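You operate a simulated robot arm through the tools that you are given. There is no shell and no other tool. Be economical: measure what you need, move in short steps, check, and stop when the job is done.

The job below is to be done with a simulated two-armed robot. You get a single attempt, and the scene is never put back.

## Task
Put the S cream label from the top of the window bench on the front lane of the belt and the M cream label on the right end of the grey overlocker's table. Close the drawer of the window bench. Fetch the olive rack cone and stand it on the front lane of the belt. Take the grey thread cone from the top of the trims bench and put it in the green tray. Close the turntable. Set the feed lever of the cream overlocker to 0.7. Pick up the black thread cone from the left end of the cream overlocker's table with one hand, pass it to the other hand and put it on the top of the table beside the linker. Any order will do. Set down upright: olive rack cone, grey thread cone, black thread cone. The turntable goes clockwise seen from above.

It is judged by the outcome, as a careful person would: the job done as asked, and still so three seconds after it is handed in. It fails if anything else is knocked over, pushed out of place, dropped, spilled or broken.

## Robot
Two 6-joint arms with two-finger grippers on one trunk, on a base that drives. Base frame: it is fixed to the floor where the robot stands at the start and does not move with it; the origin is under the middle of the robot, x ahead of it, y to its left, z up; the surface under the hand at the start is at about z = 80. Readings come in cm, degrees, newtons and seconds.
The left shoulder is at the start at [3, 17.8, 88.8], the right one opposite. With the tool pointing down near the work surface each hand reaches from about 10 to 84 cm from the robot's upright axis, wherever it stands, measured 20 degrees to its own side. Places, roughly: black thread cone [-100, 100, 75]; cream label [75, -25, 75]; drawer of the window bench [30, 10, 70]; feed lever of the cream overlocker [-50, 80, 90]; front lane of the belt (40x17 cm) [-152, -236, 76]; green tray inside (24x30 cm) [-282, -284, 80]; grey thread cone [25, 100, 75]; olive rack cone [25, 75, 100]; right end of the grey overlocker's table (20x27 cm [14, 236, 76]; top of the table beside the linker [0, 310, 80]; turntable [70, 110, 80]. Payload 2.54 kg a hand.
The TCP of each hand is the grasp point between the finger pads, 3 cm short of the fingertips. In the tool frame z runs along the fingers and y along their closing line. The gripper opens to 11.6 cm. The gripper's body begins 9.5 cm behind the TCP.
Orientation is told as [roll, pitch, yaw] about the base's x, y, z axes, in that order, counted from this pose: with the fingers straight down and closing along the base's y, the tool's x points along the base's -x, its y along +y and its z along -z.

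## Interface
- The arms move only by the tool step_arm. It takes "left_rows", "right_rows" or both (then of equal length, played together; a hand with none holds still); each is a list of rows, each a list of 3 entries, a list of its own where there are three numbers: the turn, a rotation vector about the base's x, y, z in degrees, then the shift along the base's x, y, z in m, then the finger opening in m, from 0 to 0.116. In form: [[[ax, ay, az], [dx, dy, dz], fingers], ...]. A call has 1 to 10 rows; each row shifts and turns the commanded pose from where the row before left it. A row lasts 0.2 s, in which the tool goes at most 5 cm and 8.6 degrees; a call with a longer step from one row to the next is refused whole, and so is a gripper value outside its range. A pose out of reach is approached as far as the arm can. The call stops where the force on the tool passes 40 N (or 10 N more than at its start, if that is more) or the arm is blocked; 0.2 s more then pass. The fingers move at their own pace (about 15.3 cm/s each) and stop on an object; they squeeze with about 34 N. The grip force told is the motor's: it shows also when the fingers shut on nothing. Time passes only in rows, and 0.2 s behind the last, so rows that do not move let the fingers close. The reply holds the time, the measured pose of the TCP, the force on the tool along the base axes, the opening and the grip force, in the units named above and with some noise, with the torque about the TCP (base axes, N m) and any sound that the robot's microphone picked up.
- Cameras (640 x 400 px; columns grow to the right, rows downward): "scene" is now at [-0.24, 5.25, 159.35]; the picture's right is [0.89, -0.46, -0.00], its down [-0.41, -0.80, -0.43] and it looks along [0.20, 0.39, -0.90] (base axes); focal length 246 px, centre (320, 200). "left" rides on the left gripper at [6.9, 1.5, -12.2] in its tool frame; the picture's right is [-0.21, 0.98, 0.00], its down [-0.83, -0.18, -0.53] and it looks along [-0.52, -0.11, 0.85] (tool axes); focal length 251 px, centre (320, 200). "right" rides on the right gripper at [6.9, -1.5, -12.2] in its tool frame; the picture's right is [0.21, 0.98, 0.00], its down [-0.83, 0.18, -0.53] and it looks along [-0.52, 0.11, 0.85] (tool axes); focal length 251 px, centre (320, 200). There is no depth. A picture from a camera that has moved, and an enlarged one, comes with that camera's place and axes in the base frame and with its lens.
- camera(camera): a new picture of that camera. It takes no simulated time.
- lift_body(by): slides the trunk up (or, below 0, down) by that many cm; the arms and the scene camera ride with it, the base frame stays. It gives what a move gives, with no picture.
- base_move(legs): drives the robot by 1 to 6 legs, each [ahead, left, turn to the left] in cm, cm and degrees, along the robot's own axes; the way and the turn of a leg run together, so that a leg with both is an arc; at most 150 cm and 180 degrees a leg. The arms and the cameras ride along, it lands a little off, and it stops where it bumps. It gives what a move gives.
- turn_head(pan, tilt): turns the head with the scene camera to pan (to the left, within 143 degrees either way) and tilt (down, from -29 to 69), counted from straight ahead of the robot. It gives what a move gives.
- close_up(camera, box): a new picture of the part [left, top, right, bottom] of that camera's present view, enlarged. It takes no simulated time.
- sign_off(): hands the job in; it is judged then, once.

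Go step by step. Nothing tells you exact positions but the pictures and the camera data: compare them with the known pose of the tool, close in by small moves and look again before you grip or let go. The budget is 207 turns and 202 pictures, counting those below and the enlarged ones. Unless the task says otherwise, let go and move clear before handing in.

The tools are called after "Call:" as name(argument=value, ...) on one line, values as JSON. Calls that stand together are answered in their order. step_arm: Moves the arms, as the interface text tells. Its arguments: {"type":"object","properties":{"left_rows":{"type":"array","items":{"type":"array"}},"right_rows":{"type":"array","items":{"type":"array"}}},"required":[]} The other tools are called the same way: lift_body (by) slides the trunk up or down; base_move (legs) drives the base; turn_head (pan, tilt) turns the head that bears the scene camera; camera (camera) takes a picture; close_up (camera, box) takes an enlarged picture of a part of a camera's view; sign_off () hands the job in.

At the start:

```text
t: 0.0
left_ee_pos: [36.8, 49.06, 105.94]
left_ee_rot: [0.0, -0.2, -0.1]
left_contact_force: [0.1, -0.4, 0.2]
left_moment: [0.03, -0.02, -0.01]
left_gripper_width: 11.61
left_gripper_force: 0.0
right_ee_pos: [42.48, 6.55, 104.71]
right_ee_rot: [0.0, -0.1, 0.1]
right_contact_force: [0.3, -0.2, 0.6]
right_moment: [0.01, -0.01, 0.01]
right_gripper_width: 11.61
right_gripper_force: 0.0
trunk travel left (down, up): [-10.0, 44.0]
robot x, y, heading: [-0.09, 0.09, -0.3]
head pan, tilt: [62.8, 64.2]
```

scene: 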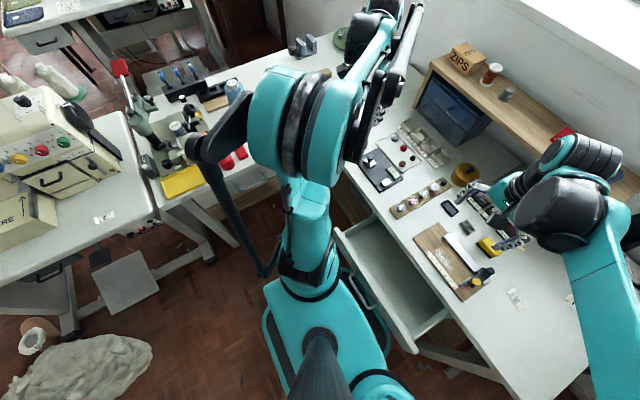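
right: 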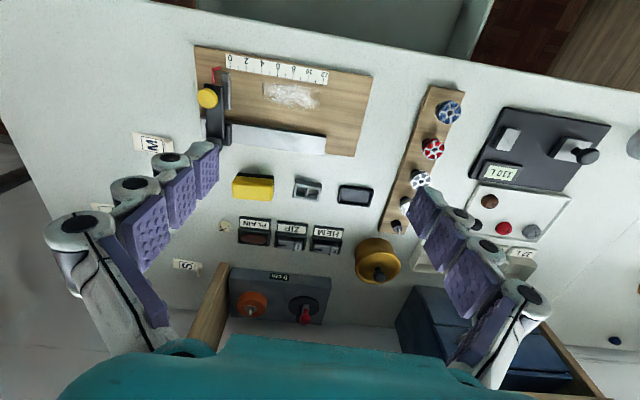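
left: 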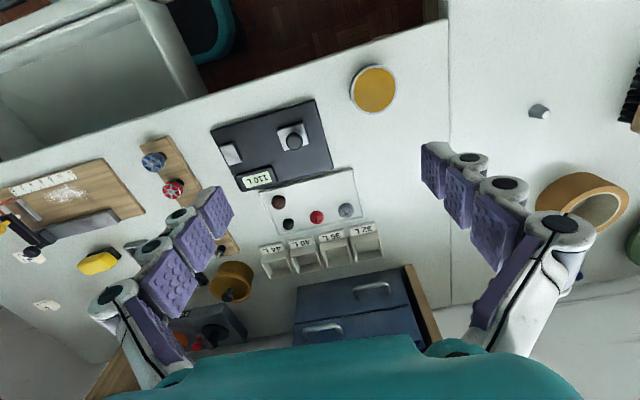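

I see the window bench ahead with an open drawer, and labels on its right part. I'll look around with the head first.

Call:
turn_head(pan=-20, tilt=50)

Call:
camera(camera="scene")

Call:
turn_head(pan=80, tilt=35)

Call:
camera(camera="scene")

Call:
turn_head(pan=140, tilt=30)

Call:
camera(camera="scene")

Call:
turn_head(pan=-130, tilt=25)

Call:
camera(camera="scene")

```text
t: 1.6
left_ee_pos: [36.91, 49.06, 105.98]
left_ee_rot: [0.0, -0.2, -0.1]
left_contact_force: [-0.4, -0.4, 0.3]
left_moment: [0.02, -0.02, -0.03]
left_gripper_width: 11.58
left_gripper_force: 0.0
right_ee_pos: [42.47, 6.64, 104.73]
right_ee_rot: [0.0, -0.1, 0.0]
right_contact_force: [-0.4, -0.2, -0.3]
right_moment: [0.01, -0.02, 0.0]
right_gripper_width: 11.63
right_gripper_force: 0.2
trunk travel left (down, up): [-10.0, 44.0]
robot x, y, heading: [-0.05, 0.25, 0.1]
head pan, tilt: [-20.0, 50.0]
```

```text
198 pictures are left
camera scene: at [4.19, -2.86, 161.08], right [-0.34, -0.94, 0.0], down [-0.72, 0.26, -0.64], along [0.6, -0.22, -0.77], focal length 246 px, centre (320, 200)
```

scene: 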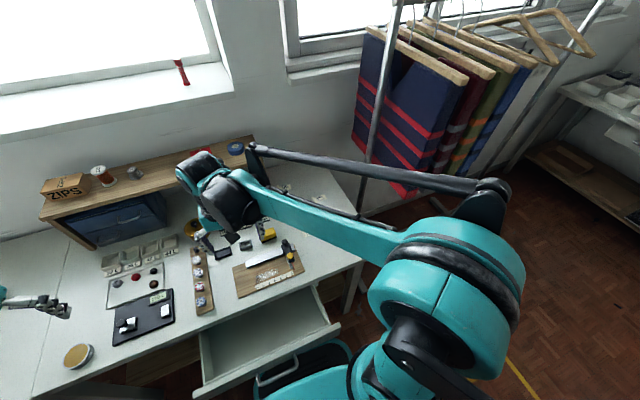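

```text
t: 3.3
left_ee_pos: [36.85, 49.1, 105.92]
left_ee_rot: [0.0, -0.3, 0.0]
left_contact_force: [0.7, -1.6, 1.0]
left_moment: [-0.04, 0.0, -0.05]
left_gripper_width: 11.58
left_gripper_force: 0.1
right_ee_pos: [42.33, 6.6, 104.96]
right_ee_rot: [0.0, 0.1, -0.1]
right_contact_force: [0.1, -0.5, -0.1]
right_moment: [-0.01, 0.0, 0.0]
right_gripper_width: 11.6
right_gripper_force: 0.0
trunk travel left (down, up): [-10.0, 44.0]
robot x, y, heading: [-0.19, -0.16, 0.0]
head pan, tilt: [80.0, 35.0]
```

```text
197 pictures are left
camera scene: at [-1.51, 8.44, 163.25], right [0.98, -0.17, 0.0], down [-0.1, -0.56, -0.82], along [0.14, 0.81, -0.57], focal length 246 px, centre (320, 200)
```

scene: 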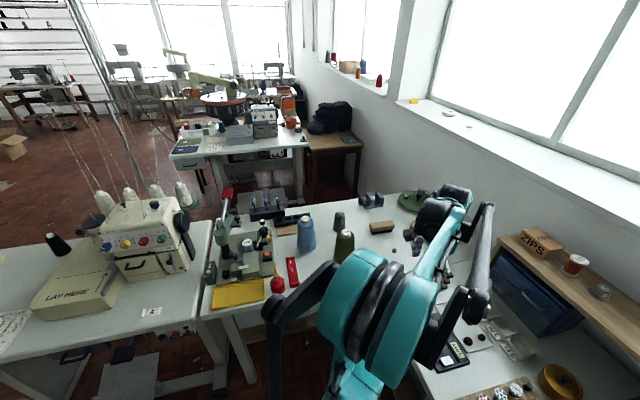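

```text
t: 4.6
left_ee_pos: [36.8, 49.24, 105.91]
left_ee_rot: [0.0, -0.2, -0.1]
left_contact_force: [0.2, -0.1, -0.1]
left_moment: [-0.02, 0.04, 0.01]
left_gripper_width: 11.6
left_gripper_force: 0.0
right_ee_pos: [42.46, 6.71, 104.85]
right_ee_rot: [0.1, 0.0, 0.0]
right_contact_force: [0.1, 0.4, -0.1]
right_moment: [0.03, 0.02, -0.02]
right_gripper_width: 11.6
right_gripper_force: 0.1
trunk travel left (down, up): [-10.0, 44.0]
robot x, y, heading: [0.17, 0.27, 0.1]
head pan, tilt: [140.0, 30.0]
```

```text
196 pictures are left
camera scene: at [-9.97, 5.58, 164.03], right [0.64, 0.77, 0.0], down [0.38, -0.32, -0.87], along [-0.66, 0.56, -0.5], focal length 246 px, centre (320, 200)
```

scene: 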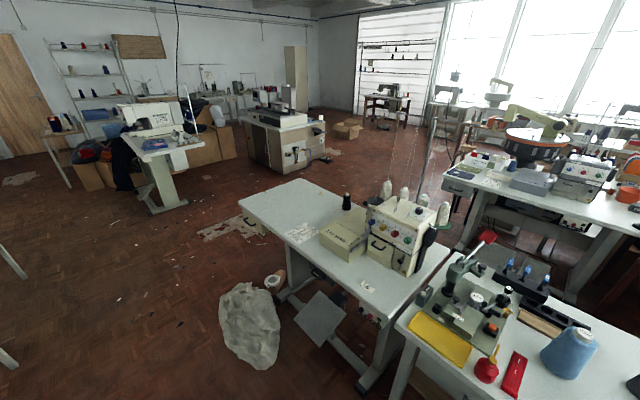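

```text
t: 8.4
left_ee_pos: [36.88, 49.16, 105.84]
left_ee_rot: [0.0, -0.2, -0.1]
left_contact_force: [-0.1, -1.0, -0.1]
left_moment: [0.0, 0.0, 0.03]
left_gripper_width: 11.62
left_gripper_force: 0.1
right_ee_pos: [42.36, 6.66, 104.83]
right_ee_rot: [-0.1, 0.0, 0.0]
right_contact_force: [-0.4, 0.6, 0.0]
right_moment: [0.0, 0.0, -0.03]
right_gripper_width: 11.59
right_gripper_force: 0.1
trunk travel left (down, up): [-10.0, 44.0]
robot x, y, heading: [-0.06, -0.01, -0.0]
head pan, tilt: [-130.0, 25.0]
```

```text
195 pictures are left
camera scene: at [-8.97, -7.3, 164.83], right [-0.77, 0.64, 0.0], down [0.27, 0.32, -0.91], along [-0.58, -0.69, -0.42], focal length 246 px, centre (320, 200)
```

scene: 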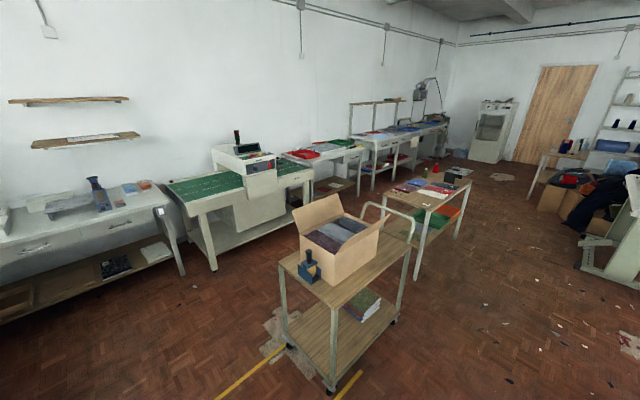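

Call:
close_up(camera="right", box=[80, 100, 260, 290])

Call:
turn_head(pan=-25, tilt=62)

Call:
camera(camera="scene")

Call:
turn_head(pan=10, tilt=62)

Call:
camera(camera="scene")

```text
2.11 times, centred on (170, 195) of right
camera zoom: at [35.48, 5.1, 117.05], right [-0.21, 0.98, 0.0], down [0.83, 0.18, 0.53], along [0.52, 0.11, -0.85], focal length 529 px, centre (636, 210)
```

zoom: 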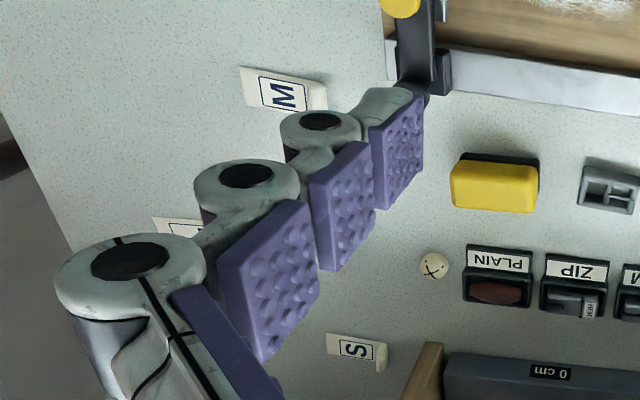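

```text
t: 10.2
left_ee_pos: [36.86, 49.1, 105.95]
left_ee_rot: [-0.1, -0.1, -0.1]
left_contact_force: [0.3, -0.4, 0.2]
left_moment: [0.01, 0.0, -0.03]
left_gripper_width: 11.6
left_gripper_force: 0.0
right_ee_pos: [42.5, 6.7, 104.91]
right_ee_rot: [0.1, 0.0, 0.0]
right_contact_force: [1.0, -0.2, -0.5]
right_moment: [0.01, 0.02, 0.0]
right_gripper_width: 11.59
right_gripper_force: 0.0
trunk travel left (down, up): [-10.0, 44.0]
robot x, y, heading: [0.24, -0.06, 0.2]
head pan, tilt: [-25.0, 62.0]
```

```text
193 pictures are left
camera scene: at [2.78, -2.96, 159.59], right [-0.42, -0.91, 0.0], down [-0.8, 0.37, -0.47], along [0.43, -0.2, -0.88], focal length 246 px, centre (320, 200)
```

scene: 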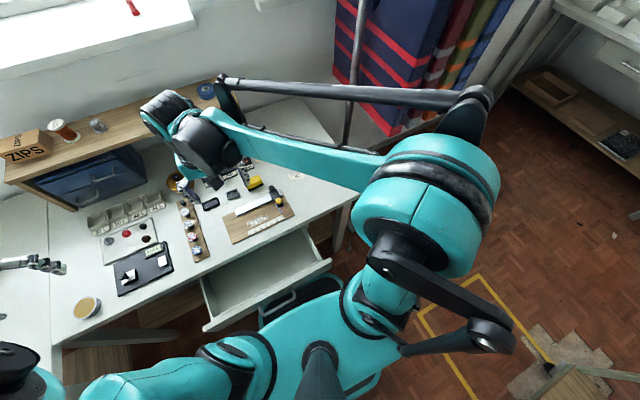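

```text
t: 11.2
left_ee_pos: [36.86, 49.16, 105.97]
left_ee_rot: [0.0, -0.3, -0.1]
left_contact_force: [0.2, 0.5, -0.8]
left_moment: [-0.02, -0.03, -0.02]
left_gripper_width: 11.57
left_gripper_force: 0.0
right_ee_pos: [42.49, 6.7, 104.71]
right_ee_rot: [0.1, 0.0, 0.0]
right_contact_force: [0.8, 0.8, 0.7]
right_moment: [0.01, -0.01, 0.01]
right_gripper_width: 11.6
right_gripper_force: 0.0
trunk travel left (down, up): [-10.0, 44.0]
robot x, y, heading: [0.18, -0.01, 0.3]
head pan, tilt: [10.0, 62.0]
```

```text
192 pictures are left
camera scene: at [3.29, 0.87, 159.59], right [0.17, -0.98, 0.0], down [-0.87, -0.15, -0.47], along [0.46, 0.08, -0.88], focal length 246 px, centre (320, 200)
```

scene: 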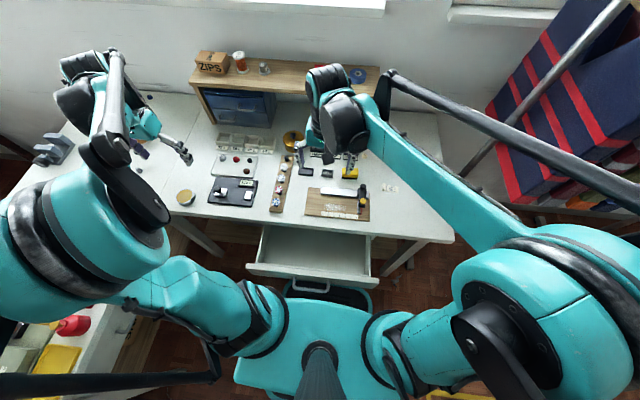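

Call:
step_arm(right_rows=[[[0, 0, 0], [0.01, -0.045, 0], 0.116], [[0, 0, 0], [0.01, -0.045, 0], 0.116], [[0, 0, 0], [0.01, -0.045, 0], 0.116], [[0, 0, 0], [0.01, -0.045, 0], 0.116], [[0, 0, 0], [0.01, -0.045, 0], 0.116]])

Call:
camera(camera="right")

Call:
camera(camera="scene")

```text
t: 12.4
left_ee_pos: [36.9, 49.03, 105.91]
left_ee_rot: [0.1, -0.2, -0.1]
left_contact_force: [-0.1, -0.2, 0.2]
left_moment: [0.05, 0.0, 0.01]
left_gripper_width: 11.61
left_gripper_force: 0.1
right_ee_pos: [47.32, -15.96, 104.81]
right_ee_rot: [0.0, 0.0, 0.0]
right_contact_force: [0.0, -0.2, -0.4]
right_moment: [0.04, 0.0, -0.04]
right_gripper_width: 11.6
right_gripper_force: 0.0
trunk travel left (down, up): [-10.0, 44.0]
robot x, y, heading: [-0.23, 0.25, -0.0]
head pan, tilt: [10.0, 62.0]
```

```text
191 pictures are left
camera right: at [40.43, -17.5, 117.09], right [-0.22, 0.98, 0.0], down [0.83, 0.18, 0.53], along [0.52, 0.12, -0.85], focal length 251 px, centre (320, 200)
```

right: 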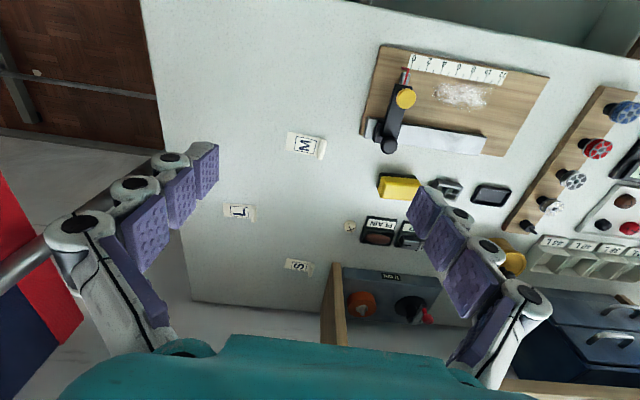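

```text
190 pictures are left
camera scene: at [3.32, 0.76, 159.59], right [0.17, -0.98, 0.0], down [-0.87, -0.15, -0.47], along [0.46, 0.08, -0.88], focal length 246 px, centre (320, 200)
```

scene: 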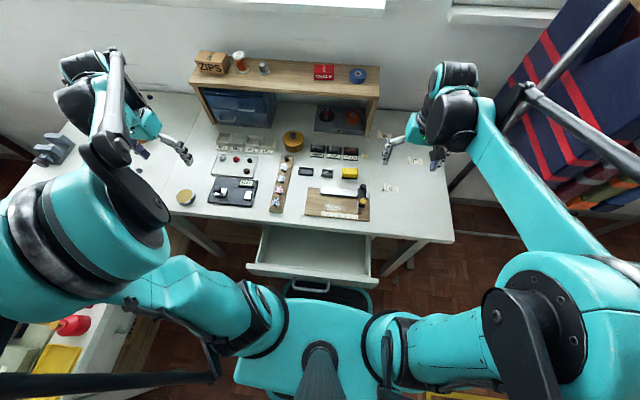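

Call:
base_move(legs=[[-30, 0, 0]])

Call:
turn_head(pan=0, tilt=50)

Call:
camera(camera="scene")

Call:
close_up(camera="scene", box=[240, 180, 420, 300])

```text
t: 14.4
left_ee_pos: [6.68, 49.16, 105.87]
left_ee_rot: [0.0, -0.2, 0.2]
left_contact_force: [-0.1, 0.3, 0.6]
left_moment: [-0.02, -0.04, -0.02]
left_gripper_width: 11.62
left_gripper_force: 0.2
right_ee_pos: [17.32, -15.75, 105.06]
right_ee_rot: [0.0, 0.0, 0.1]
right_contact_force: [-0.2, 0.1, 0.9]
right_moment: [-0.01, -0.06, 0.0]
right_gripper_width: 11.59
right_gripper_force: 0.1
trunk travel left (down, up): [-10.0, 44.0]
robot x, y, heading: [-30.09, 0.03, 0.0]
head pan, tilt: [10.0, 62.0]
```

```text
t: 15.2
left_ee_pos: [6.7, 49.02, 105.9]
left_ee_rot: [0.1, -0.2, 0.1]
left_contact_force: [1.0, 0.1, -0.1]
left_moment: [0.01, 0.03, 0.0]
left_gripper_width: 11.61
left_gripper_force: 0.0
right_ee_pos: [17.45, -15.72, 104.99]
right_ee_rot: [0.0, -0.1, 0.1]
right_contact_force: [0.3, -0.3, 0.3]
right_moment: [-0.02, -0.01, 0.02]
right_gripper_width: 11.61
right_gripper_force: 0.0
trunk travel left (down, up): [-10.0, 44.0]
robot x, y, heading: [-30.27, -0.12, 0.0]
head pan, tilt: [0.0, 50.0]
```

```text
189 pictures are left
camera scene: at [-25.29, -0.26, 161.07], right [0.0, -1.0, 0.0], down [-0.77, 0.0, -0.64], along [0.64, 0.0, -0.77], focal length 246 px, centre (320, 200)
```

scene: 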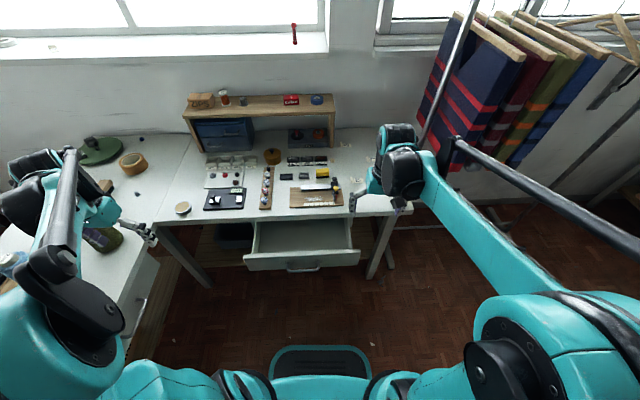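

```text
3.33 times, centred on (330, 240) of scene
camera zoom: at [-25.29, -0.26, 161.07], right [0.0, -1.0, 0.0], down [-0.77, 0.0, -0.64], along [0.64, 0.0, -0.77], focal length 820 px, centre (287, 67)
```

zoom: 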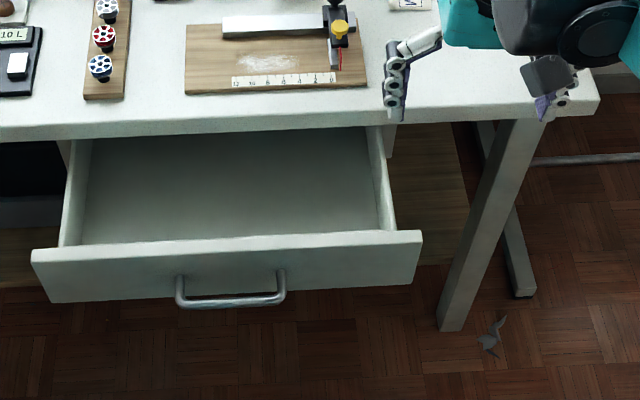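

Call:
step_arm(right_rows=[[[0, -8.5, 0], [-0.02, 0.025, -0.01], 0.05], [[0, -8.5, 0], [-0.02, 0.025, -0.02], 0.0], [[0, -8.5, 0], [-0.02, 0.025, -0.02], 0.0], [[0, -8.5, 0], [-0.02, 0.025, -0.02], 0.0], [[0, -8.5, 0], [-0.02, 0.025, -0.02], 0.0], [[0, -8.5, 0], [-0.02, 0.025, -0.02], 0.0], [[0, -8.5, 0], [-0.01, 0.025, -0.02], 0.0], [[0, 0, 0], [0, 0.025, -0.02], 0.0], [[0, 0, 0], [0, 0.02, -0.02], 0.0]])

Call:
camera(camera="right")

Call:
camera(camera="scene")

```text
t: 17.2
left_ee_pos: [6.86, 49.21, 105.87]
left_ee_rot: [0.1, -0.2, 0.1]
left_contact_force: [-0.1, 0.4, 0.6]
left_moment: [0.03, 0.0, -0.03]
left_gripper_width: 11.6
left_gripper_force: 0.0
right_ee_pos: [5.0, 7.69, 94.87]
right_ee_rot: [-0.3, -59.3, 0.2]
right_contact_force: [0.2, -0.5, 0.3]
right_moment: [0.02, 0.0, 0.02]
right_gripper_width: 0.0
right_gripper_force: 28.4
right hand out of reach, approached as far as the arm can: row 7, 8, 9
trunk travel left (down, up): [-10.0, 44.0]
robot x, y, heading: [-29.95, -0.14, 0.3]
head pan, tilt: [0.0, 50.0]
```

```text
187 pictures are left
camera right: at [-9.01, 6.01, 95.1], right [-0.11, 0.98, -0.19], down [-0.04, 0.18, 0.98], along [0.99, 0.11, 0.02], focal length 251 px, centre (320, 200)
```

right: 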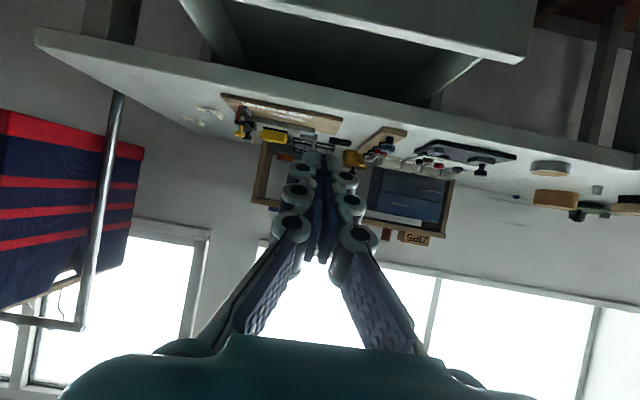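

```text
186 pictures are left
camera scene: at [-25.33, -0.22, 161.08], right [0.0, -1.0, 0.0], down [-0.77, 0.0, -0.64], along [0.64, 0.0, -0.77], focal length 246 px, centre (320, 200)
```

scene: 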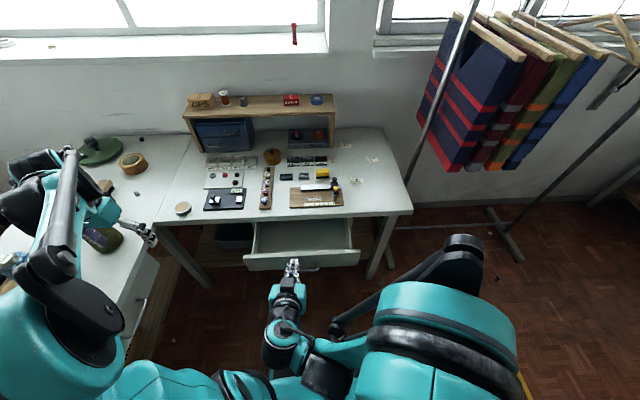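

Call:
base_move(legs=[[-18, 0, 0]])

Call:
step_arm(right_rows=[[[0, 0, 0], [0.04, -0.01, -0.02], 0.0], [[0, 0, 0], [0.04, 0, -0.02], 0.0], [[0, 0, 0], [0.02, 0, -0.03], 0.0], [[0, 0, 0], [0, 0, 0], 0.0]])

Call:
lift_body(by=-6)

Call:
close_up(camera="scene", box=[220, 160, 420, 320])

```text
t: 18.7
left_ee_pos: [-11.13, 49.19, 106.09]
left_ee_rot: [-0.1, -0.1, 0.2]
left_contact_force: [-0.5, -0.6, 0.2]
left_moment: [-0.02, -0.05, 0.02]
left_gripper_width: 11.6
left_gripper_force: 0.2
right_ee_pos: [-12.95, 7.46, 94.93]
right_ee_rot: [-0.3, -59.3, 0.3]
right_contact_force: [-1.1, -0.8, 0.5]
right_moment: [0.01, 0.03, 0.01]
right_gripper_width: 0.01
right_gripper_force: 28.7
trunk travel left (down, up): [-10.0, 44.0]
robot x, y, heading: [-47.61, 0.08, 0.0]
head pan, tilt: [0.0, 50.0]
```

```text
t: 19.7
left_ee_pos: [-11.22, 49.06, 106.06]
left_ee_rot: [0.1, 0.0, 0.2]
left_contact_force: [-0.7, 0.2, 0.3]
left_moment: [0.01, -0.01, 0.0]
left_gripper_width: 11.6
left_gripper_force: 0.1
right_ee_pos: [-1.65, 8.1, 92.09]
right_ee_rot: [-0.4, -59.2, 0.4]
right_contact_force: [0.2, -0.2, -0.1]
right_moment: [0.0, -0.02, 0.0]
right_gripper_width: 0.02
right_gripper_force: 29.0
right hand out of reach, approached as far as the arm can: row 1, 2, 3
trunk travel left (down, up): [-10.0, 44.0]
robot x, y, heading: [-47.77, 0.3, 0.6]
head pan, tilt: [0.0, 50.0]
```

```text
t: 20.7
left_ee_pos: [-11.02, 49.08, 99.93]
left_ee_rot: [0.0, -0.1, 0.1]
left_contact_force: [-0.7, 0.0, 0.7]
left_moment: [0.0, -0.03, -0.05]
left_gripper_width: 11.62
left_gripper_force: 0.0
right_ee_pos: [-1.64, 8.1, 86.13]
right_ee_rot: [-0.3, -59.3, 0.3]
right_contact_force: [0.2, -0.5, 0.1]
right_moment: [-0.01, 0.0, -0.03]
right_gripper_width: 0.0
right_gripper_force: 29.0
trunk travel left (down, up): [-4.0, 50.0]
robot x, y, heading: [-48.02, -0.0, 0.0]
head pan, tilt: [0.0, 50.0]
```

```text
2.50 times, centred on (320, 240) of scene
camera zoom: at [-43.23, -0.32, 155.09], right [0.0, -1.0, 0.0], down [-0.77, 0.0, -0.64], along [0.64, 0.0, -0.77], focal length 615 px, centre (320, 100)
```

zoom: 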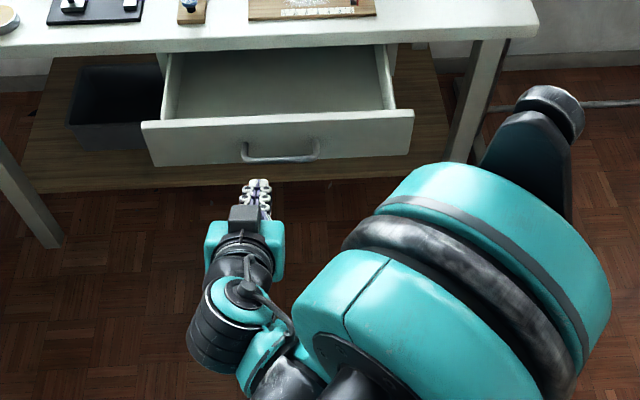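

Call:
base_move(legs=[[-18, 0, 0]])

Call:
step_arm(right_rows=[[[0, 0, 0], [0.045, -0.005, -0.02], 0.0], [[0, 0, 0], [0.045, -0.005, -0.02], 0.0], [[0, 0, 0], [0.045, -0.005, -0.02], 0.0], [[0, 0, 0], [0.04, 0, -0.02], 0.0], [[0, 0, 0], [0.0, 0, -0.03], 0.0], [[0, 0, 0], [0, 0, 0], 0.0]])

Call:
close_up(camera="scene", box=[220, 120, 420, 280])

```text
t: 22.2
left_ee_pos: [-29.26, 49.05, 100.05]
left_ee_rot: [0.1, -0.2, -0.1]
left_contact_force: [-0.9, 0.1, -0.7]
left_moment: [-0.01, -0.03, 0.02]
left_gripper_width: 11.58
left_gripper_force: 0.1
right_ee_pos: [-19.7, 8.07, 86.16]
right_ee_rot: [-0.3, -59.3, 0.2]
right_contact_force: [-0.1, 0.3, 0.5]
right_moment: [0.0, -0.03, -0.02]
right_gripper_width: 0.01
right_gripper_force: 28.6
trunk travel left (down, up): [-4.0, 50.0]
robot x, y, heading: [-66.01, -0.14, 0.2]
head pan, tilt: [0.0, 50.0]
```

```text
t: 23.6
left_ee_pos: [-29.28, 49.11, 99.98]
left_ee_rot: [0.0, -0.2, 0.1]
left_contact_force: [-0.7, 0.6, 0.1]
left_moment: [0.03, 0.0, -0.01]
left_gripper_width: 11.56
left_gripper_force: 0.0
right_ee_pos: [-2.27, 6.42, 75.1]
right_ee_rot: [-0.5, -59.3, 0.2]
right_contact_force: [-1.2, 0.5, -0.1]
right_moment: [-0.02, 0.01, 0.0]
right_gripper_width: 0.0
right_gripper_force: 28.3
trunk travel left (down, up): [-4.0, 50.0]
robot x, y, heading: [-65.71, -0.14, -0.1]
head pan, tilt: [0.0, 50.0]
```

```text
2.50 times, centred on (320, 200) of scene
camera zoom: at [-61.32, -0.34, 155.08], right [0.0, -1.0, 0.0], down [-0.77, 0.0, -0.64], along [0.64, 0.0, -0.77], focal length 615 px, centre (320, 200)
```

zoom: 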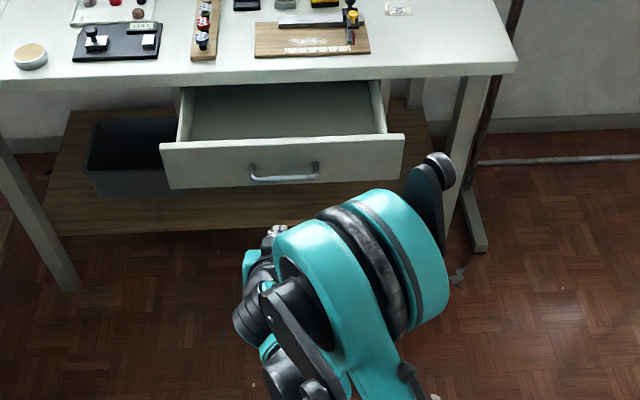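

Call:
step_arm(right_rows=[[[0, 0, 0], [0.03, 0, -0.025], 0.0], [[0, 0, 0], [0.03, 0, -0.026], 0.0], [[0, 0, 0], [0.03, 0, 0], 0.0], [[0, 0, 0], [0.03, 0, 0], 0.0], [[0, 0, 0], [0.02, 0, 0], 0.0], [[0, 0, 0], [0.02, 0, 0], 0.0], [[0, 0, 0], [0.02, 0, 0], 0.0], [[0, 0, 0], [0.02, 0, 0], 0.0]])

Call:
close_up(camera="scene", box=[220, 120, 420, 280])

Call:
camera(camera="right")

```text
t: 25.4
left_ee_pos: [-29.21, 49.08, 99.91]
left_ee_rot: [-0.1, -0.2, 0.1]
left_contact_force: [-1.2, 1.1, -0.1]
left_moment: [0.0, 0.01, -0.02]
left_gripper_width: 11.62
left_gripper_force: 0.0
right_ee_pos: [17.82, 6.61, 69.98]
right_ee_rot: [-0.4, -59.3, 0.3]
right_contact_force: [0.3, 0.4, 0.4]
right_moment: [0.0, -0.02, 0.01]
right_gripper_width: 0.02
right_gripper_force: 28.8
trunk travel left (down, up): [-4.0, 50.0]
robot x, y, heading: [-66.02, -0.27, 0.3]
head pan, tilt: [0.0, 50.0]
```

```text
2.50 times, centred on (320, 200) of scene
camera zoom: at [-61.28, -0.34, 155.08], right [0.0, -1.0, 0.0], down [-0.77, 0.0, -0.64], along [0.64, 0.0, -0.77], focal length 615 px, centre (320, 200)
```

zoom: 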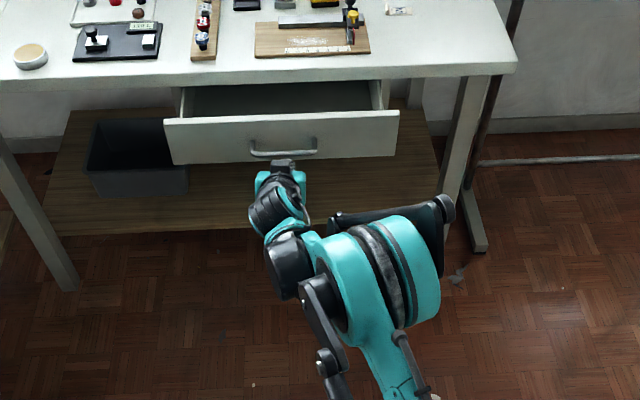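

```text
182 pictures are left
camera right: at [3.73, 5.03, 70.3], right [-0.11, 0.98, -0.19], down [-0.04, 0.18, 0.98], along [0.99, 0.11, 0.01], focal length 251 px, centre (320, 200)
```

right: 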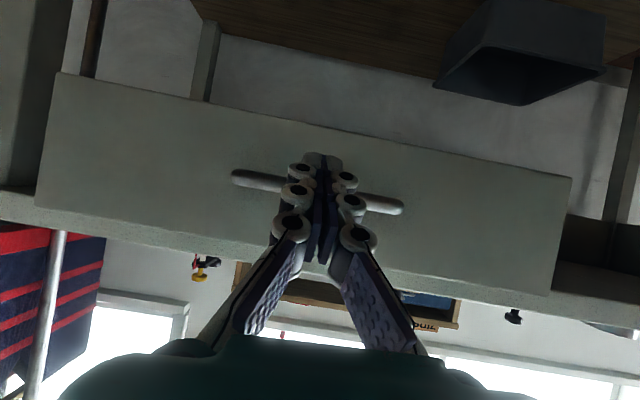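

Pushing works; the fingers are on the handle. I continue until it stops.

Call:
step_arm(right_rows=[[[0, 0, 0], [0.02, 0, 0], 0.0], [[0, 0, 0], [0.02, 0, 0], 0.0], [[0, 0, 0], [0.02, 0, 0], 0.0], [[0, 0, 0], [0.02, 0, 0], 0.0], [[0, 0, 0], [0.02, 0, 0], 0.0], [[0, 0, 0], [0.02, 0, 0], 0.0], [[0, 0, 0], [0.02, 0, 0], 0.0]])

Call:
close_up(camera="scene", box=[220, 120, 420, 280])

Call:
camera(camera="right")

```text
t: 27.0
left_ee_pos: [-29.18, 49.15, 100.01]
left_ee_rot: [0.0, -0.2, -0.1]
left_contact_force: [-0.4, 0.1, 0.2]
left_moment: [0.0, 0.03, -0.01]
left_gripper_width: 11.63
left_gripper_force: 0.0
right_ee_pos: [27.24, 5.05, 73.36]
right_ee_rot: [-0.3, -59.1, 0.1]
right_contact_force: [-0.1, 0.2, 0.5]
right_moment: [0.0, 0.01, -0.01]
right_gripper_width: 0.0
right_gripper_force: 28.9
right hand out of reach, approached as far as the arm can: row 4, 5, 6, 7
trunk travel left (down, up): [-4.0, 50.0]
robot x, y, heading: [-66.3, -0.21, -0.1]
head pan, tilt: [0.0, 50.0]
```

```text
2.50 times, centred on (320, 200) of scene
camera zoom: at [-61.3, -0.35, 155.08], right [0.0, -1.0, 0.0], down [-0.77, 0.0, -0.64], along [0.64, 0.0, -0.77], focal length 615 px, centre (320, 200)
```

zoom: 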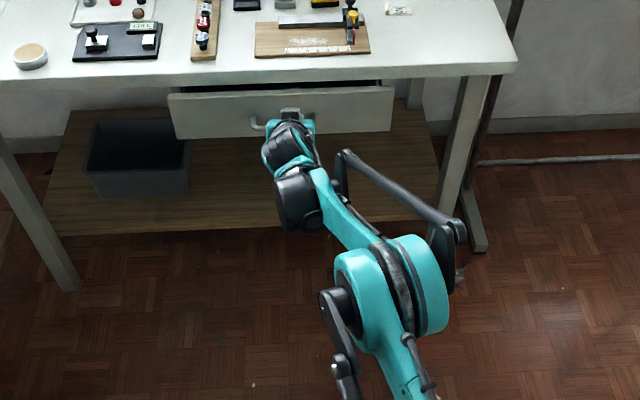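

```text
180 pictures are left
camera right: at [13.14, 3.55, 73.6], right [-0.11, 0.98, -0.19], down [-0.04, 0.18, 0.98], along [0.99, 0.11, 0.01], focal length 251 px, centre (320, 200)
```

right: 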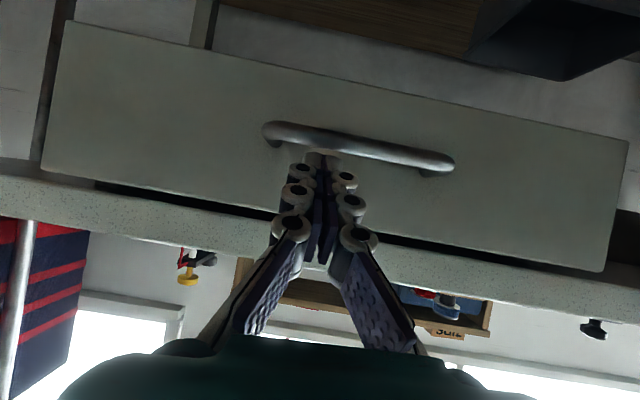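

Call:
step_arm(right_rows=[[[0, 0, 0], [-0.05, 0, 0], 0.0], [[0, 0, 0], [-0.05, 0, 0], 0.0], [[0, 0, 0], [-0.05, 0, 0], 0.0], [[0, 0, 0], [-0.04, 0, 0], 0.0], [[0, 0, 0], [0, 0, 0], 0.0]])

Call:
base_move(legs=[[12, 0, 0]])

```text
t: 28.2
left_ee_pos: [-29.16, 49.11, 99.87]
left_ee_rot: [0.1, 0.0, 0.0]
left_contact_force: [0.5, 0.9, -0.3]
left_moment: [-0.03, -0.03, 0.03]
left_gripper_width: 11.6
left_gripper_force: 0.0
right_ee_pos: [8.22, 4.89, 73.28]
right_ee_rot: [-0.3, -59.2, 0.2]
right_contact_force: [0.1, -0.6, -0.2]
right_moment: [-0.03, -0.03, 0.01]
right_gripper_width: 0.0
right_gripper_force: 28.8
trunk travel left (down, up): [-4.0, 50.0]
robot x, y, heading: [-65.81, 0.07, 0.2]
head pan, tilt: [0.0, 50.0]
```

```text
t: 29.4
left_ee_pos: [-17.08, 48.96, 99.88]
left_ee_rot: [0.0, -0.1, 0.1]
left_contact_force: [0.5, 0.7, -0.2]
left_moment: [-0.01, 0.1, 0.0]
left_gripper_width: 11.61
left_gripper_force: 0.1
right_ee_pos: [20.34, 4.98, 73.07]
right_ee_rot: [-0.4, -59.1, 0.2]
right_contact_force: [0.0, -0.2, 0.4]
right_moment: [-0.02, -0.04, 0.0]
right_gripper_width: 0.0
right_gripper_force: 28.6
trunk travel left (down, up): [-4.0, 50.0]
robot x, y, heading: [-53.89, -0.43, 0.0]
head pan, tilt: [0.0, 50.0]
```

Call:
step_arm(right_rows=[[[0, 0, 0], [-0.015, 0.008, -0.036], 0.0], [[0, 0, 0], [0.02, 0, 0], 0.0], [[0, 0, 0], [0.02, 0, 0], 0.0], [[0, 0, 0], [0.02, 0, 0], 0.0], [[0, 0, 0], [0.02, 0, 0], 0.0], [[0, 0, 0], [0.015, 0, 0], 0.0], [[0, 0, 0], [0.015, 0, 0], 0.0], [[0, 0, 0], [0.015, 0, 0], 0.0]])

Call:
close_up(camera="scene", box=[220, 120, 420, 280])

Call:
camera(camera="right")

```text
t: 31.2
left_ee_pos: [-17.19, 49.09, 99.96]
left_ee_rot: [-0.1, -0.1, 0.0]
left_contact_force: [-0.3, -0.2, 0.1]
left_moment: [0.03, 0.0, 0.0]
left_gripper_width: 11.61
left_gripper_force: 0.1
right_ee_pos: [30.19, 5.71, 69.14]
right_ee_rot: [-0.3, -58.5, 0.0]
right_contact_force: [-0.5, 0.1, -2.2]
right_moment: [0.01, 0.02, 0.02]
right_gripper_width: 0.01
right_gripper_force: 28.3
trunk travel left (down, up): [-4.0, 50.0]
robot x, y, heading: [-54.07, -0.05, -0.2]
head pan, tilt: [0.0, 50.0]
stopped in row 8 (right hand): the force on the tool passed its limit at 52 N (the readings are from after the stop); the commanded pose is now the measured one
```

```text
2.50 times, centred on (320, 200) of scene
camera zoom: at [-49.37, -0.33, 155.08], right [0.0, -1.0, 0.0], down [-0.77, 0.0, -0.64], along [0.64, 0.0, -0.77], focal length 615 px, centre (320, 200)
```

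zoom: 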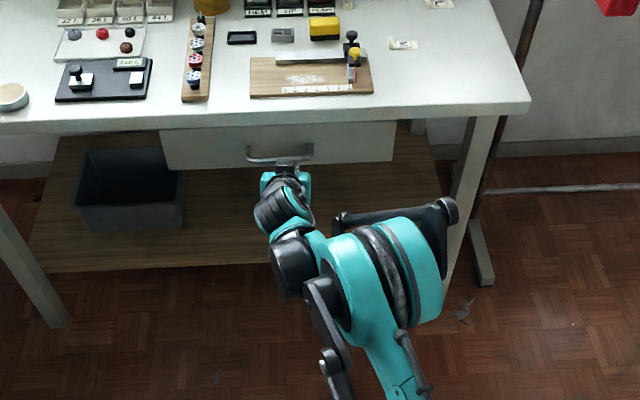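

```text
178 pictures are left
camera right: at [16.07, 4.22, 69.68], right [-0.11, 0.98, -0.19], down [-0.03, 0.18, 0.98], along [0.99, 0.11, 0.01], focal length 251 px, centre (320, 200)
```

right: 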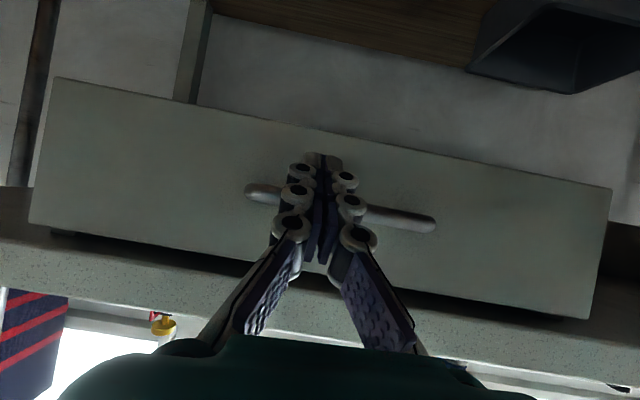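

Call:
step_arm(right_rows=[[[0, 0, 0], [0.008, 0, 0], 0.0], [[0, 0, 0], [0.008, 0, 0], 0.0], [[0, 0, 0], [0.008, 0, 0], 0.0], [[0, 0, 0], [0.008, 0, 0], 0.0]])

Call:
close_up(camera="right", box=[20, 60, 640, 340])

```text
t: 31.6
left_ee_pos: [-17.23, 49.07, 99.88]
left_ee_rot: [0.0, -0.1, 0.0]
left_contact_force: [-0.5, 0.9, 0.2]
left_moment: [0.04, 0.01, 0.01]
left_gripper_width: 11.6
left_gripper_force: 0.1
right_ee_pos: [30.72, 5.76, 68.89]
right_ee_rot: [-0.3, -58.2, -0.1]
right_contact_force: [0.3, -0.1, -2.8]
right_moment: [-0.04, 0.0, 0.02]
right_gripper_width: 0.0
right_gripper_force: 28.8
trunk travel left (down, up): [-4.0, 50.0]
robot x, y, heading: [-54.08, -0.6, -0.1]
head pan, tilt: [0.0, 50.0]
stopped in row 2 (right hand): the force on the tool passed its limit at 51 N (the readings are from after the stop); the commanded pose is now the measured one
```

```text
1.03 times, centred on (330, 200) of right (not enlarged: the box is as wide or as high as the picture)
camera zoom: at [16.67, 4.29, 69.44], right [-0.11, 0.98, -0.19], down [-0.02, 0.18, 0.98], along [0.99, 0.11, 0.0], focal length 260 px, centre (310, 200)
```

zoom: 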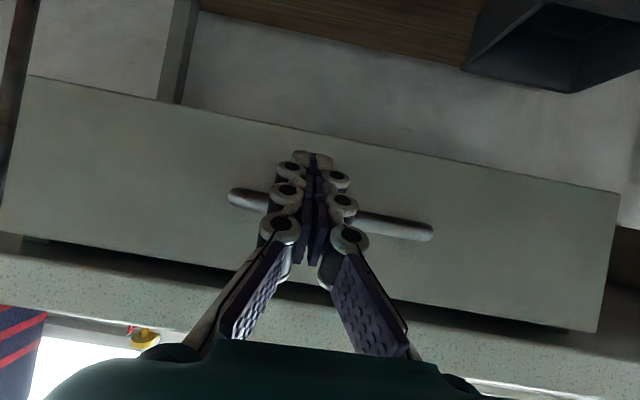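

Call:
step_arm(right_rows=[[[0, 0, 0], [0.006, 0, 0], 0.0], [[0, 0, 0], [0.006, 0, 0], 0.0], [[0, 0, 0], [0.006, 0, 0], 0.0], [[0, 0, 0], [0.006, 0, 0], 0.0]])

Call:
step_arm(right_rows=[[[0, 0, 0], [-0.04, 0, 0], 0.0], [[0, 0, 0], [-0.05, 0, 0], 0.0], [[0, 0, 0], [-0.05, 0, 0], 0.0]])

Call:
camera(camera="right")

Call:
close_up(camera="scene", box=[240, 130, 400, 230])

```text
t: 32.2
left_ee_pos: [-17.3, 49.09, 100.03]
left_ee_rot: [0.0, -0.2, 0.0]
left_contact_force: [0.1, -0.8, 0.2]
left_moment: [0.02, 0.0, 0.03]
left_gripper_width: 11.61
left_gripper_force: 0.0
right_ee_pos: [31.28, 5.81, 68.51]
right_ee_rot: [-0.4, -57.7, -0.2]
right_contact_force: [-3.5, 0.4, -4.5]
right_moment: [-0.05, -0.01, 0.0]
right_gripper_width: 0.6
right_gripper_force: 28.4
trunk travel left (down, up): [-4.0, 50.0]
robot x, y, heading: [-54.09, -0.17, -0.4]
head pan, tilt: [0.0, 50.0]
stopped in row 2 (right hand): the force on the tool passed its limit at 57 N (the readings are from after the stop); the commanded pose is now the measured one
```

```text
t: 33.0
left_ee_pos: [-17.4, 49.07, 99.9]
left_ee_rot: [-0.1, -0.2, 0.0]
left_contact_force: [0.8, 0.2, 0.1]
left_moment: [0.0, 0.01, 0.0]
left_gripper_width: 11.6
left_gripper_force: 0.0
right_ee_pos: [17.13, 5.73, 68.77]
right_ee_rot: [-0.3, -57.9, -0.3]
right_contact_force: [0.5, 0.2, 0.7]
right_moment: [0.02, 0.02, -0.03]
right_gripper_width: 0.02
right_gripper_force: 28.6
trunk travel left (down, up): [-4.0, 50.0]
robot x, y, heading: [-54.53, -0.1, 0.1]
head pan, tilt: [0.0, 50.0]
```

```text
176 pictures are left
camera right: at [3.12, 4.25, 69.4], right [-0.11, 0.98, -0.18], down [-0.01, 0.18, 0.98], along [0.99, 0.11, -0.01], focal length 251 px, centre (320, 200)
```

right: 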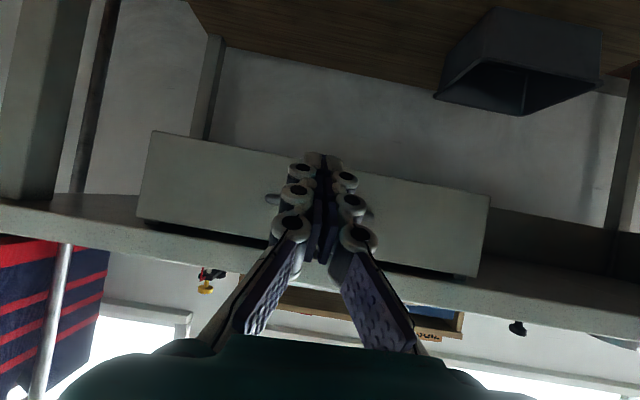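

```text
4.00 times, centred on (320, 180) of scene
camera zoom: at [-49.57, -0.33, 155.08], right [0.0, -1.0, 0.0], down [-0.77, 0.0, -0.64], along [0.64, 0.0, -0.77], focal length 984 px, centre (320, 280)
```

zoom: 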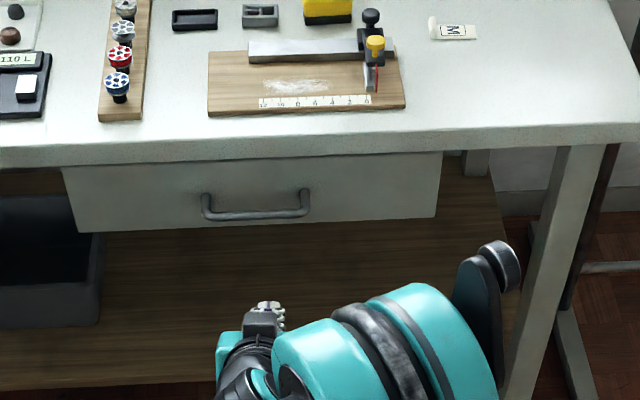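

Call:
lift_body(by=6)

Call:
step_arm(right_rows=[[[0, 0, 0], [-0.02, -0.01, 0.04], 0.0], [[0, 0, 0], [-0.01, -0.02, 0.04], 0.0], [[0, 8.3, 0], [0, -0.02, 0.04], 0.03], [[0, 8.3, 0], [0, -0.03, 0.04], 0.03], [[0, 8.3, 0], [0, -0.03, 0.04], 0.03], [[0, 8.3, 0], [0, -0.03, 0.03], 0.03], [[0, 8.3, 0], [0, -0.03, 0.02], 0.03], [[0, 8.3, 0], [0, -0.02, 0], 0.03], [[0, 8.3, 0], [0, -0.02, 0], 0.03]])

Call:
turn_head(pan=-15, tilt=50)

Call:
camera(camera="scene")

```text
t: 34.0
left_ee_pos: [-17.24, 49.16, 105.79]
left_ee_rot: [0.0, -0.2, 0.0]
left_contact_force: [-0.9, 0.3, 0.2]
left_moment: [0.01, 0.0, -0.01]
left_gripper_width: 11.59
left_gripper_force: 0.0
right_ee_pos: [17.31, 5.65, 74.65]
right_ee_rot: [-0.3, -57.8, -0.2]
right_contact_force: [-0.5, 0.5, 0.8]
right_moment: [-0.03, -0.03, -0.01]
right_gripper_width: 0.0
right_gripper_force: 28.3
trunk travel left (down, up): [-10.0, 44.0]
robot x, y, heading: [-53.94, -0.14, 0.0]
head pan, tilt: [0.0, 50.0]
```

```text
t: 36.0
left_ee_pos: [-17.36, 48.91, 106.06]
left_ee_rot: [0.1, -0.1, 0.0]
left_contact_force: [0.7, 0.7, 0.9]
left_moment: [-0.03, 0.02, -0.01]
left_gripper_width: 11.61
left_gripper_force: 0.1
right_ee_pos: [14.27, -15.34, 99.62]
right_ee_rot: [-0.5, 0.5, -0.1]
right_contact_force: [-0.1, -0.8, -0.1]
right_moment: [0.0, -0.01, 0.03]
right_gripper_width: 2.98
right_gripper_force: 0.0
trunk travel left (down, up): [-10.0, 44.0]
robot x, y, heading: [-54.3, 0.12, -0.1]
head pan, tilt: [0.0, 50.0]
```

```text
t: 36.7
left_ee_pos: [-17.25, 48.99, 105.96]
left_ee_rot: [0.0, -0.3, 0.0]
left_contact_force: [0.1, -0.5, 0.3]
left_moment: [-0.01, 0.03, -0.02]
left_gripper_width: 11.61
left_gripper_force: 0.1
right_ee_pos: [14.3, -15.28, 99.62]
right_ee_rot: [-0.5, 0.2, -0.1]
right_contact_force: [0.6, -0.6, 0.1]
right_moment: [-0.02, 0.0, 0.0]
right_gripper_width: 3.01
right_gripper_force: 0.0
trunk travel left (down, up): [-10.0, 44.0]
robot x, y, heading: [-53.98, 0.09, 0.0]
head pan, tilt: [-15.0, 50.0]
```

```text
174 pictures are left
camera scene: at [-49.74, -2.34, 161.08], right [-0.26, -0.97, 0.0], down [-0.74, 0.2, -0.64], along [0.62, -0.17, -0.77], focal length 246 px, centre (320, 200)
```

scene: 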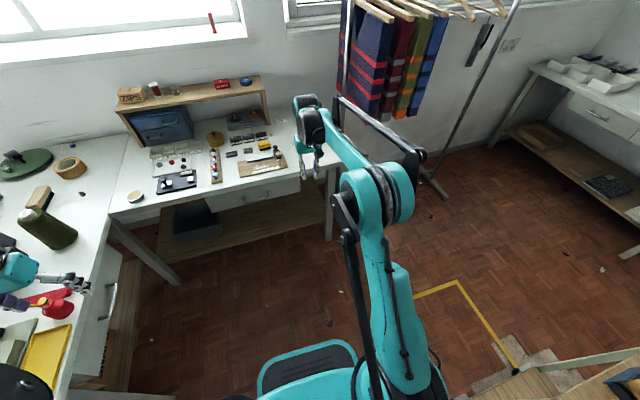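

Call:
base_move(legs=[[50, 0, 0]])

Call:
step_arm(right_rows=[[[0, 0, 0], [-0.0, 0, -0.03], 0.05], [[0, 0, 0], [-0.0, 0, -0.03], 0.05], [[0, 0, 0], [-0.02, 0, 0], 0.05]])

Call:
camera(camera="right")

```text
t: 39.7
left_ee_pos: [32.53, 49.17, 105.91]
left_ee_rot: [0.0, -0.2, 0.1]
left_contact_force: [0.2, -0.5, -0.1]
left_moment: [0.02, 0.01, -0.01]
left_gripper_width: 11.6
left_gripper_force: 0.1
right_ee_pos: [64.22, -15.07, 99.64]
right_ee_rot: [-0.5, 0.3, 0.0]
right_contact_force: [0.2, 0.5, -0.5]
right_moment: [0.0, 0.0, -0.01]
right_gripper_width: 2.99
right_gripper_force: 0.0
trunk travel left (down, up): [-10.0, 44.0]
robot x, y, heading: [-4.34, -0.11, 0.0]
head pan, tilt: [-15.0, 50.0]
```

```text
t: 40.5
left_ee_pos: [32.51, 49.31, 106.01]
left_ee_rot: [0.0, -0.2, 0.2]
left_contact_force: [-0.5, -0.3, 0.0]
left_moment: [0.0, -0.04, 0.0]
left_gripper_width: 11.6
left_gripper_force: 0.1
right_ee_pos: [62.13, -14.96, 93.69]
right_ee_rot: [-0.5, 0.2, 0.0]
right_contact_force: [-0.1, -0.6, 0.3]
right_moment: [-0.03, 0.0, 0.01]
right_gripper_width: 5.02
right_gripper_force: 0.1
trunk travel left (down, up): [-10.0, 44.0]
robot x, y, heading: [-4.34, 0.03, 0.0]
head pan, tilt: [-15.0, 50.0]
```

```text
173 pictures are left
camera right: at [55.22, -16.48, 105.95], right [-0.21, 0.98, -0.01], down [0.83, 0.19, 0.53], along [0.52, 0.11, -0.85], focal length 251 px, centre (320, 200)
```

right: 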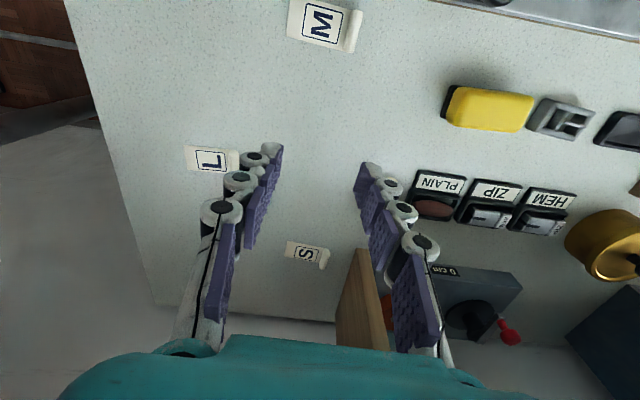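

Call:
close_up(camera="right", box=[270, 0, 380, 60])

Call:
close_up(camera="right", box=[260, 220, 360, 280])

```text
5.82 times, centred on (325, 30) of right
camera zoom: at [55.22, -16.48, 105.95], right [-0.21, 0.98, -0.01], down [0.83, 0.19, 0.53], along [0.52, 0.11, -0.85], focal length 1463 px, centre (291, 1189)
```

zoom: 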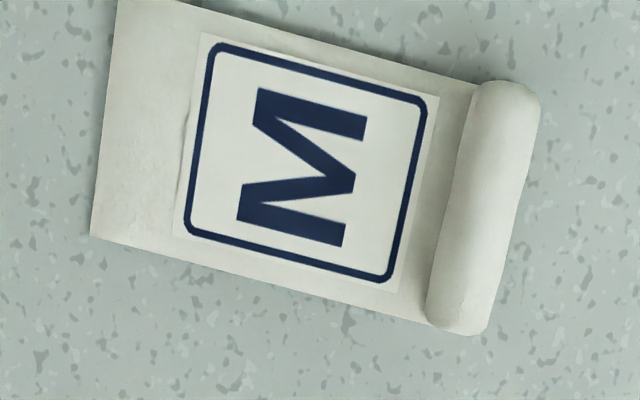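

```text
6.40 times, centred on (310, 250) of right
camera zoom: at [55.22, -16.48, 105.95], right [-0.21, 0.98, -0.01], down [0.83, 0.19, 0.53], along [0.52, 0.11, -0.85], focal length 1609 px, centre (384, -120)
```

zoom: 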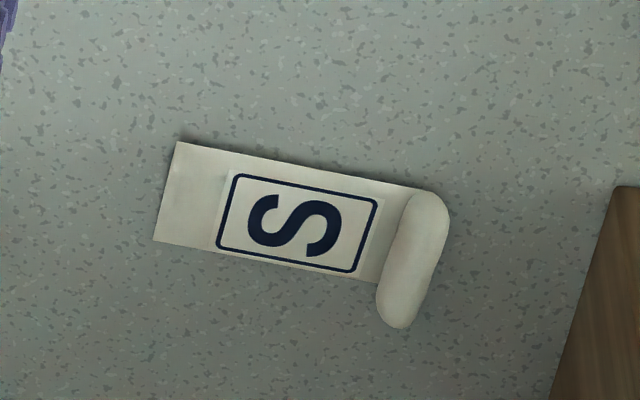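

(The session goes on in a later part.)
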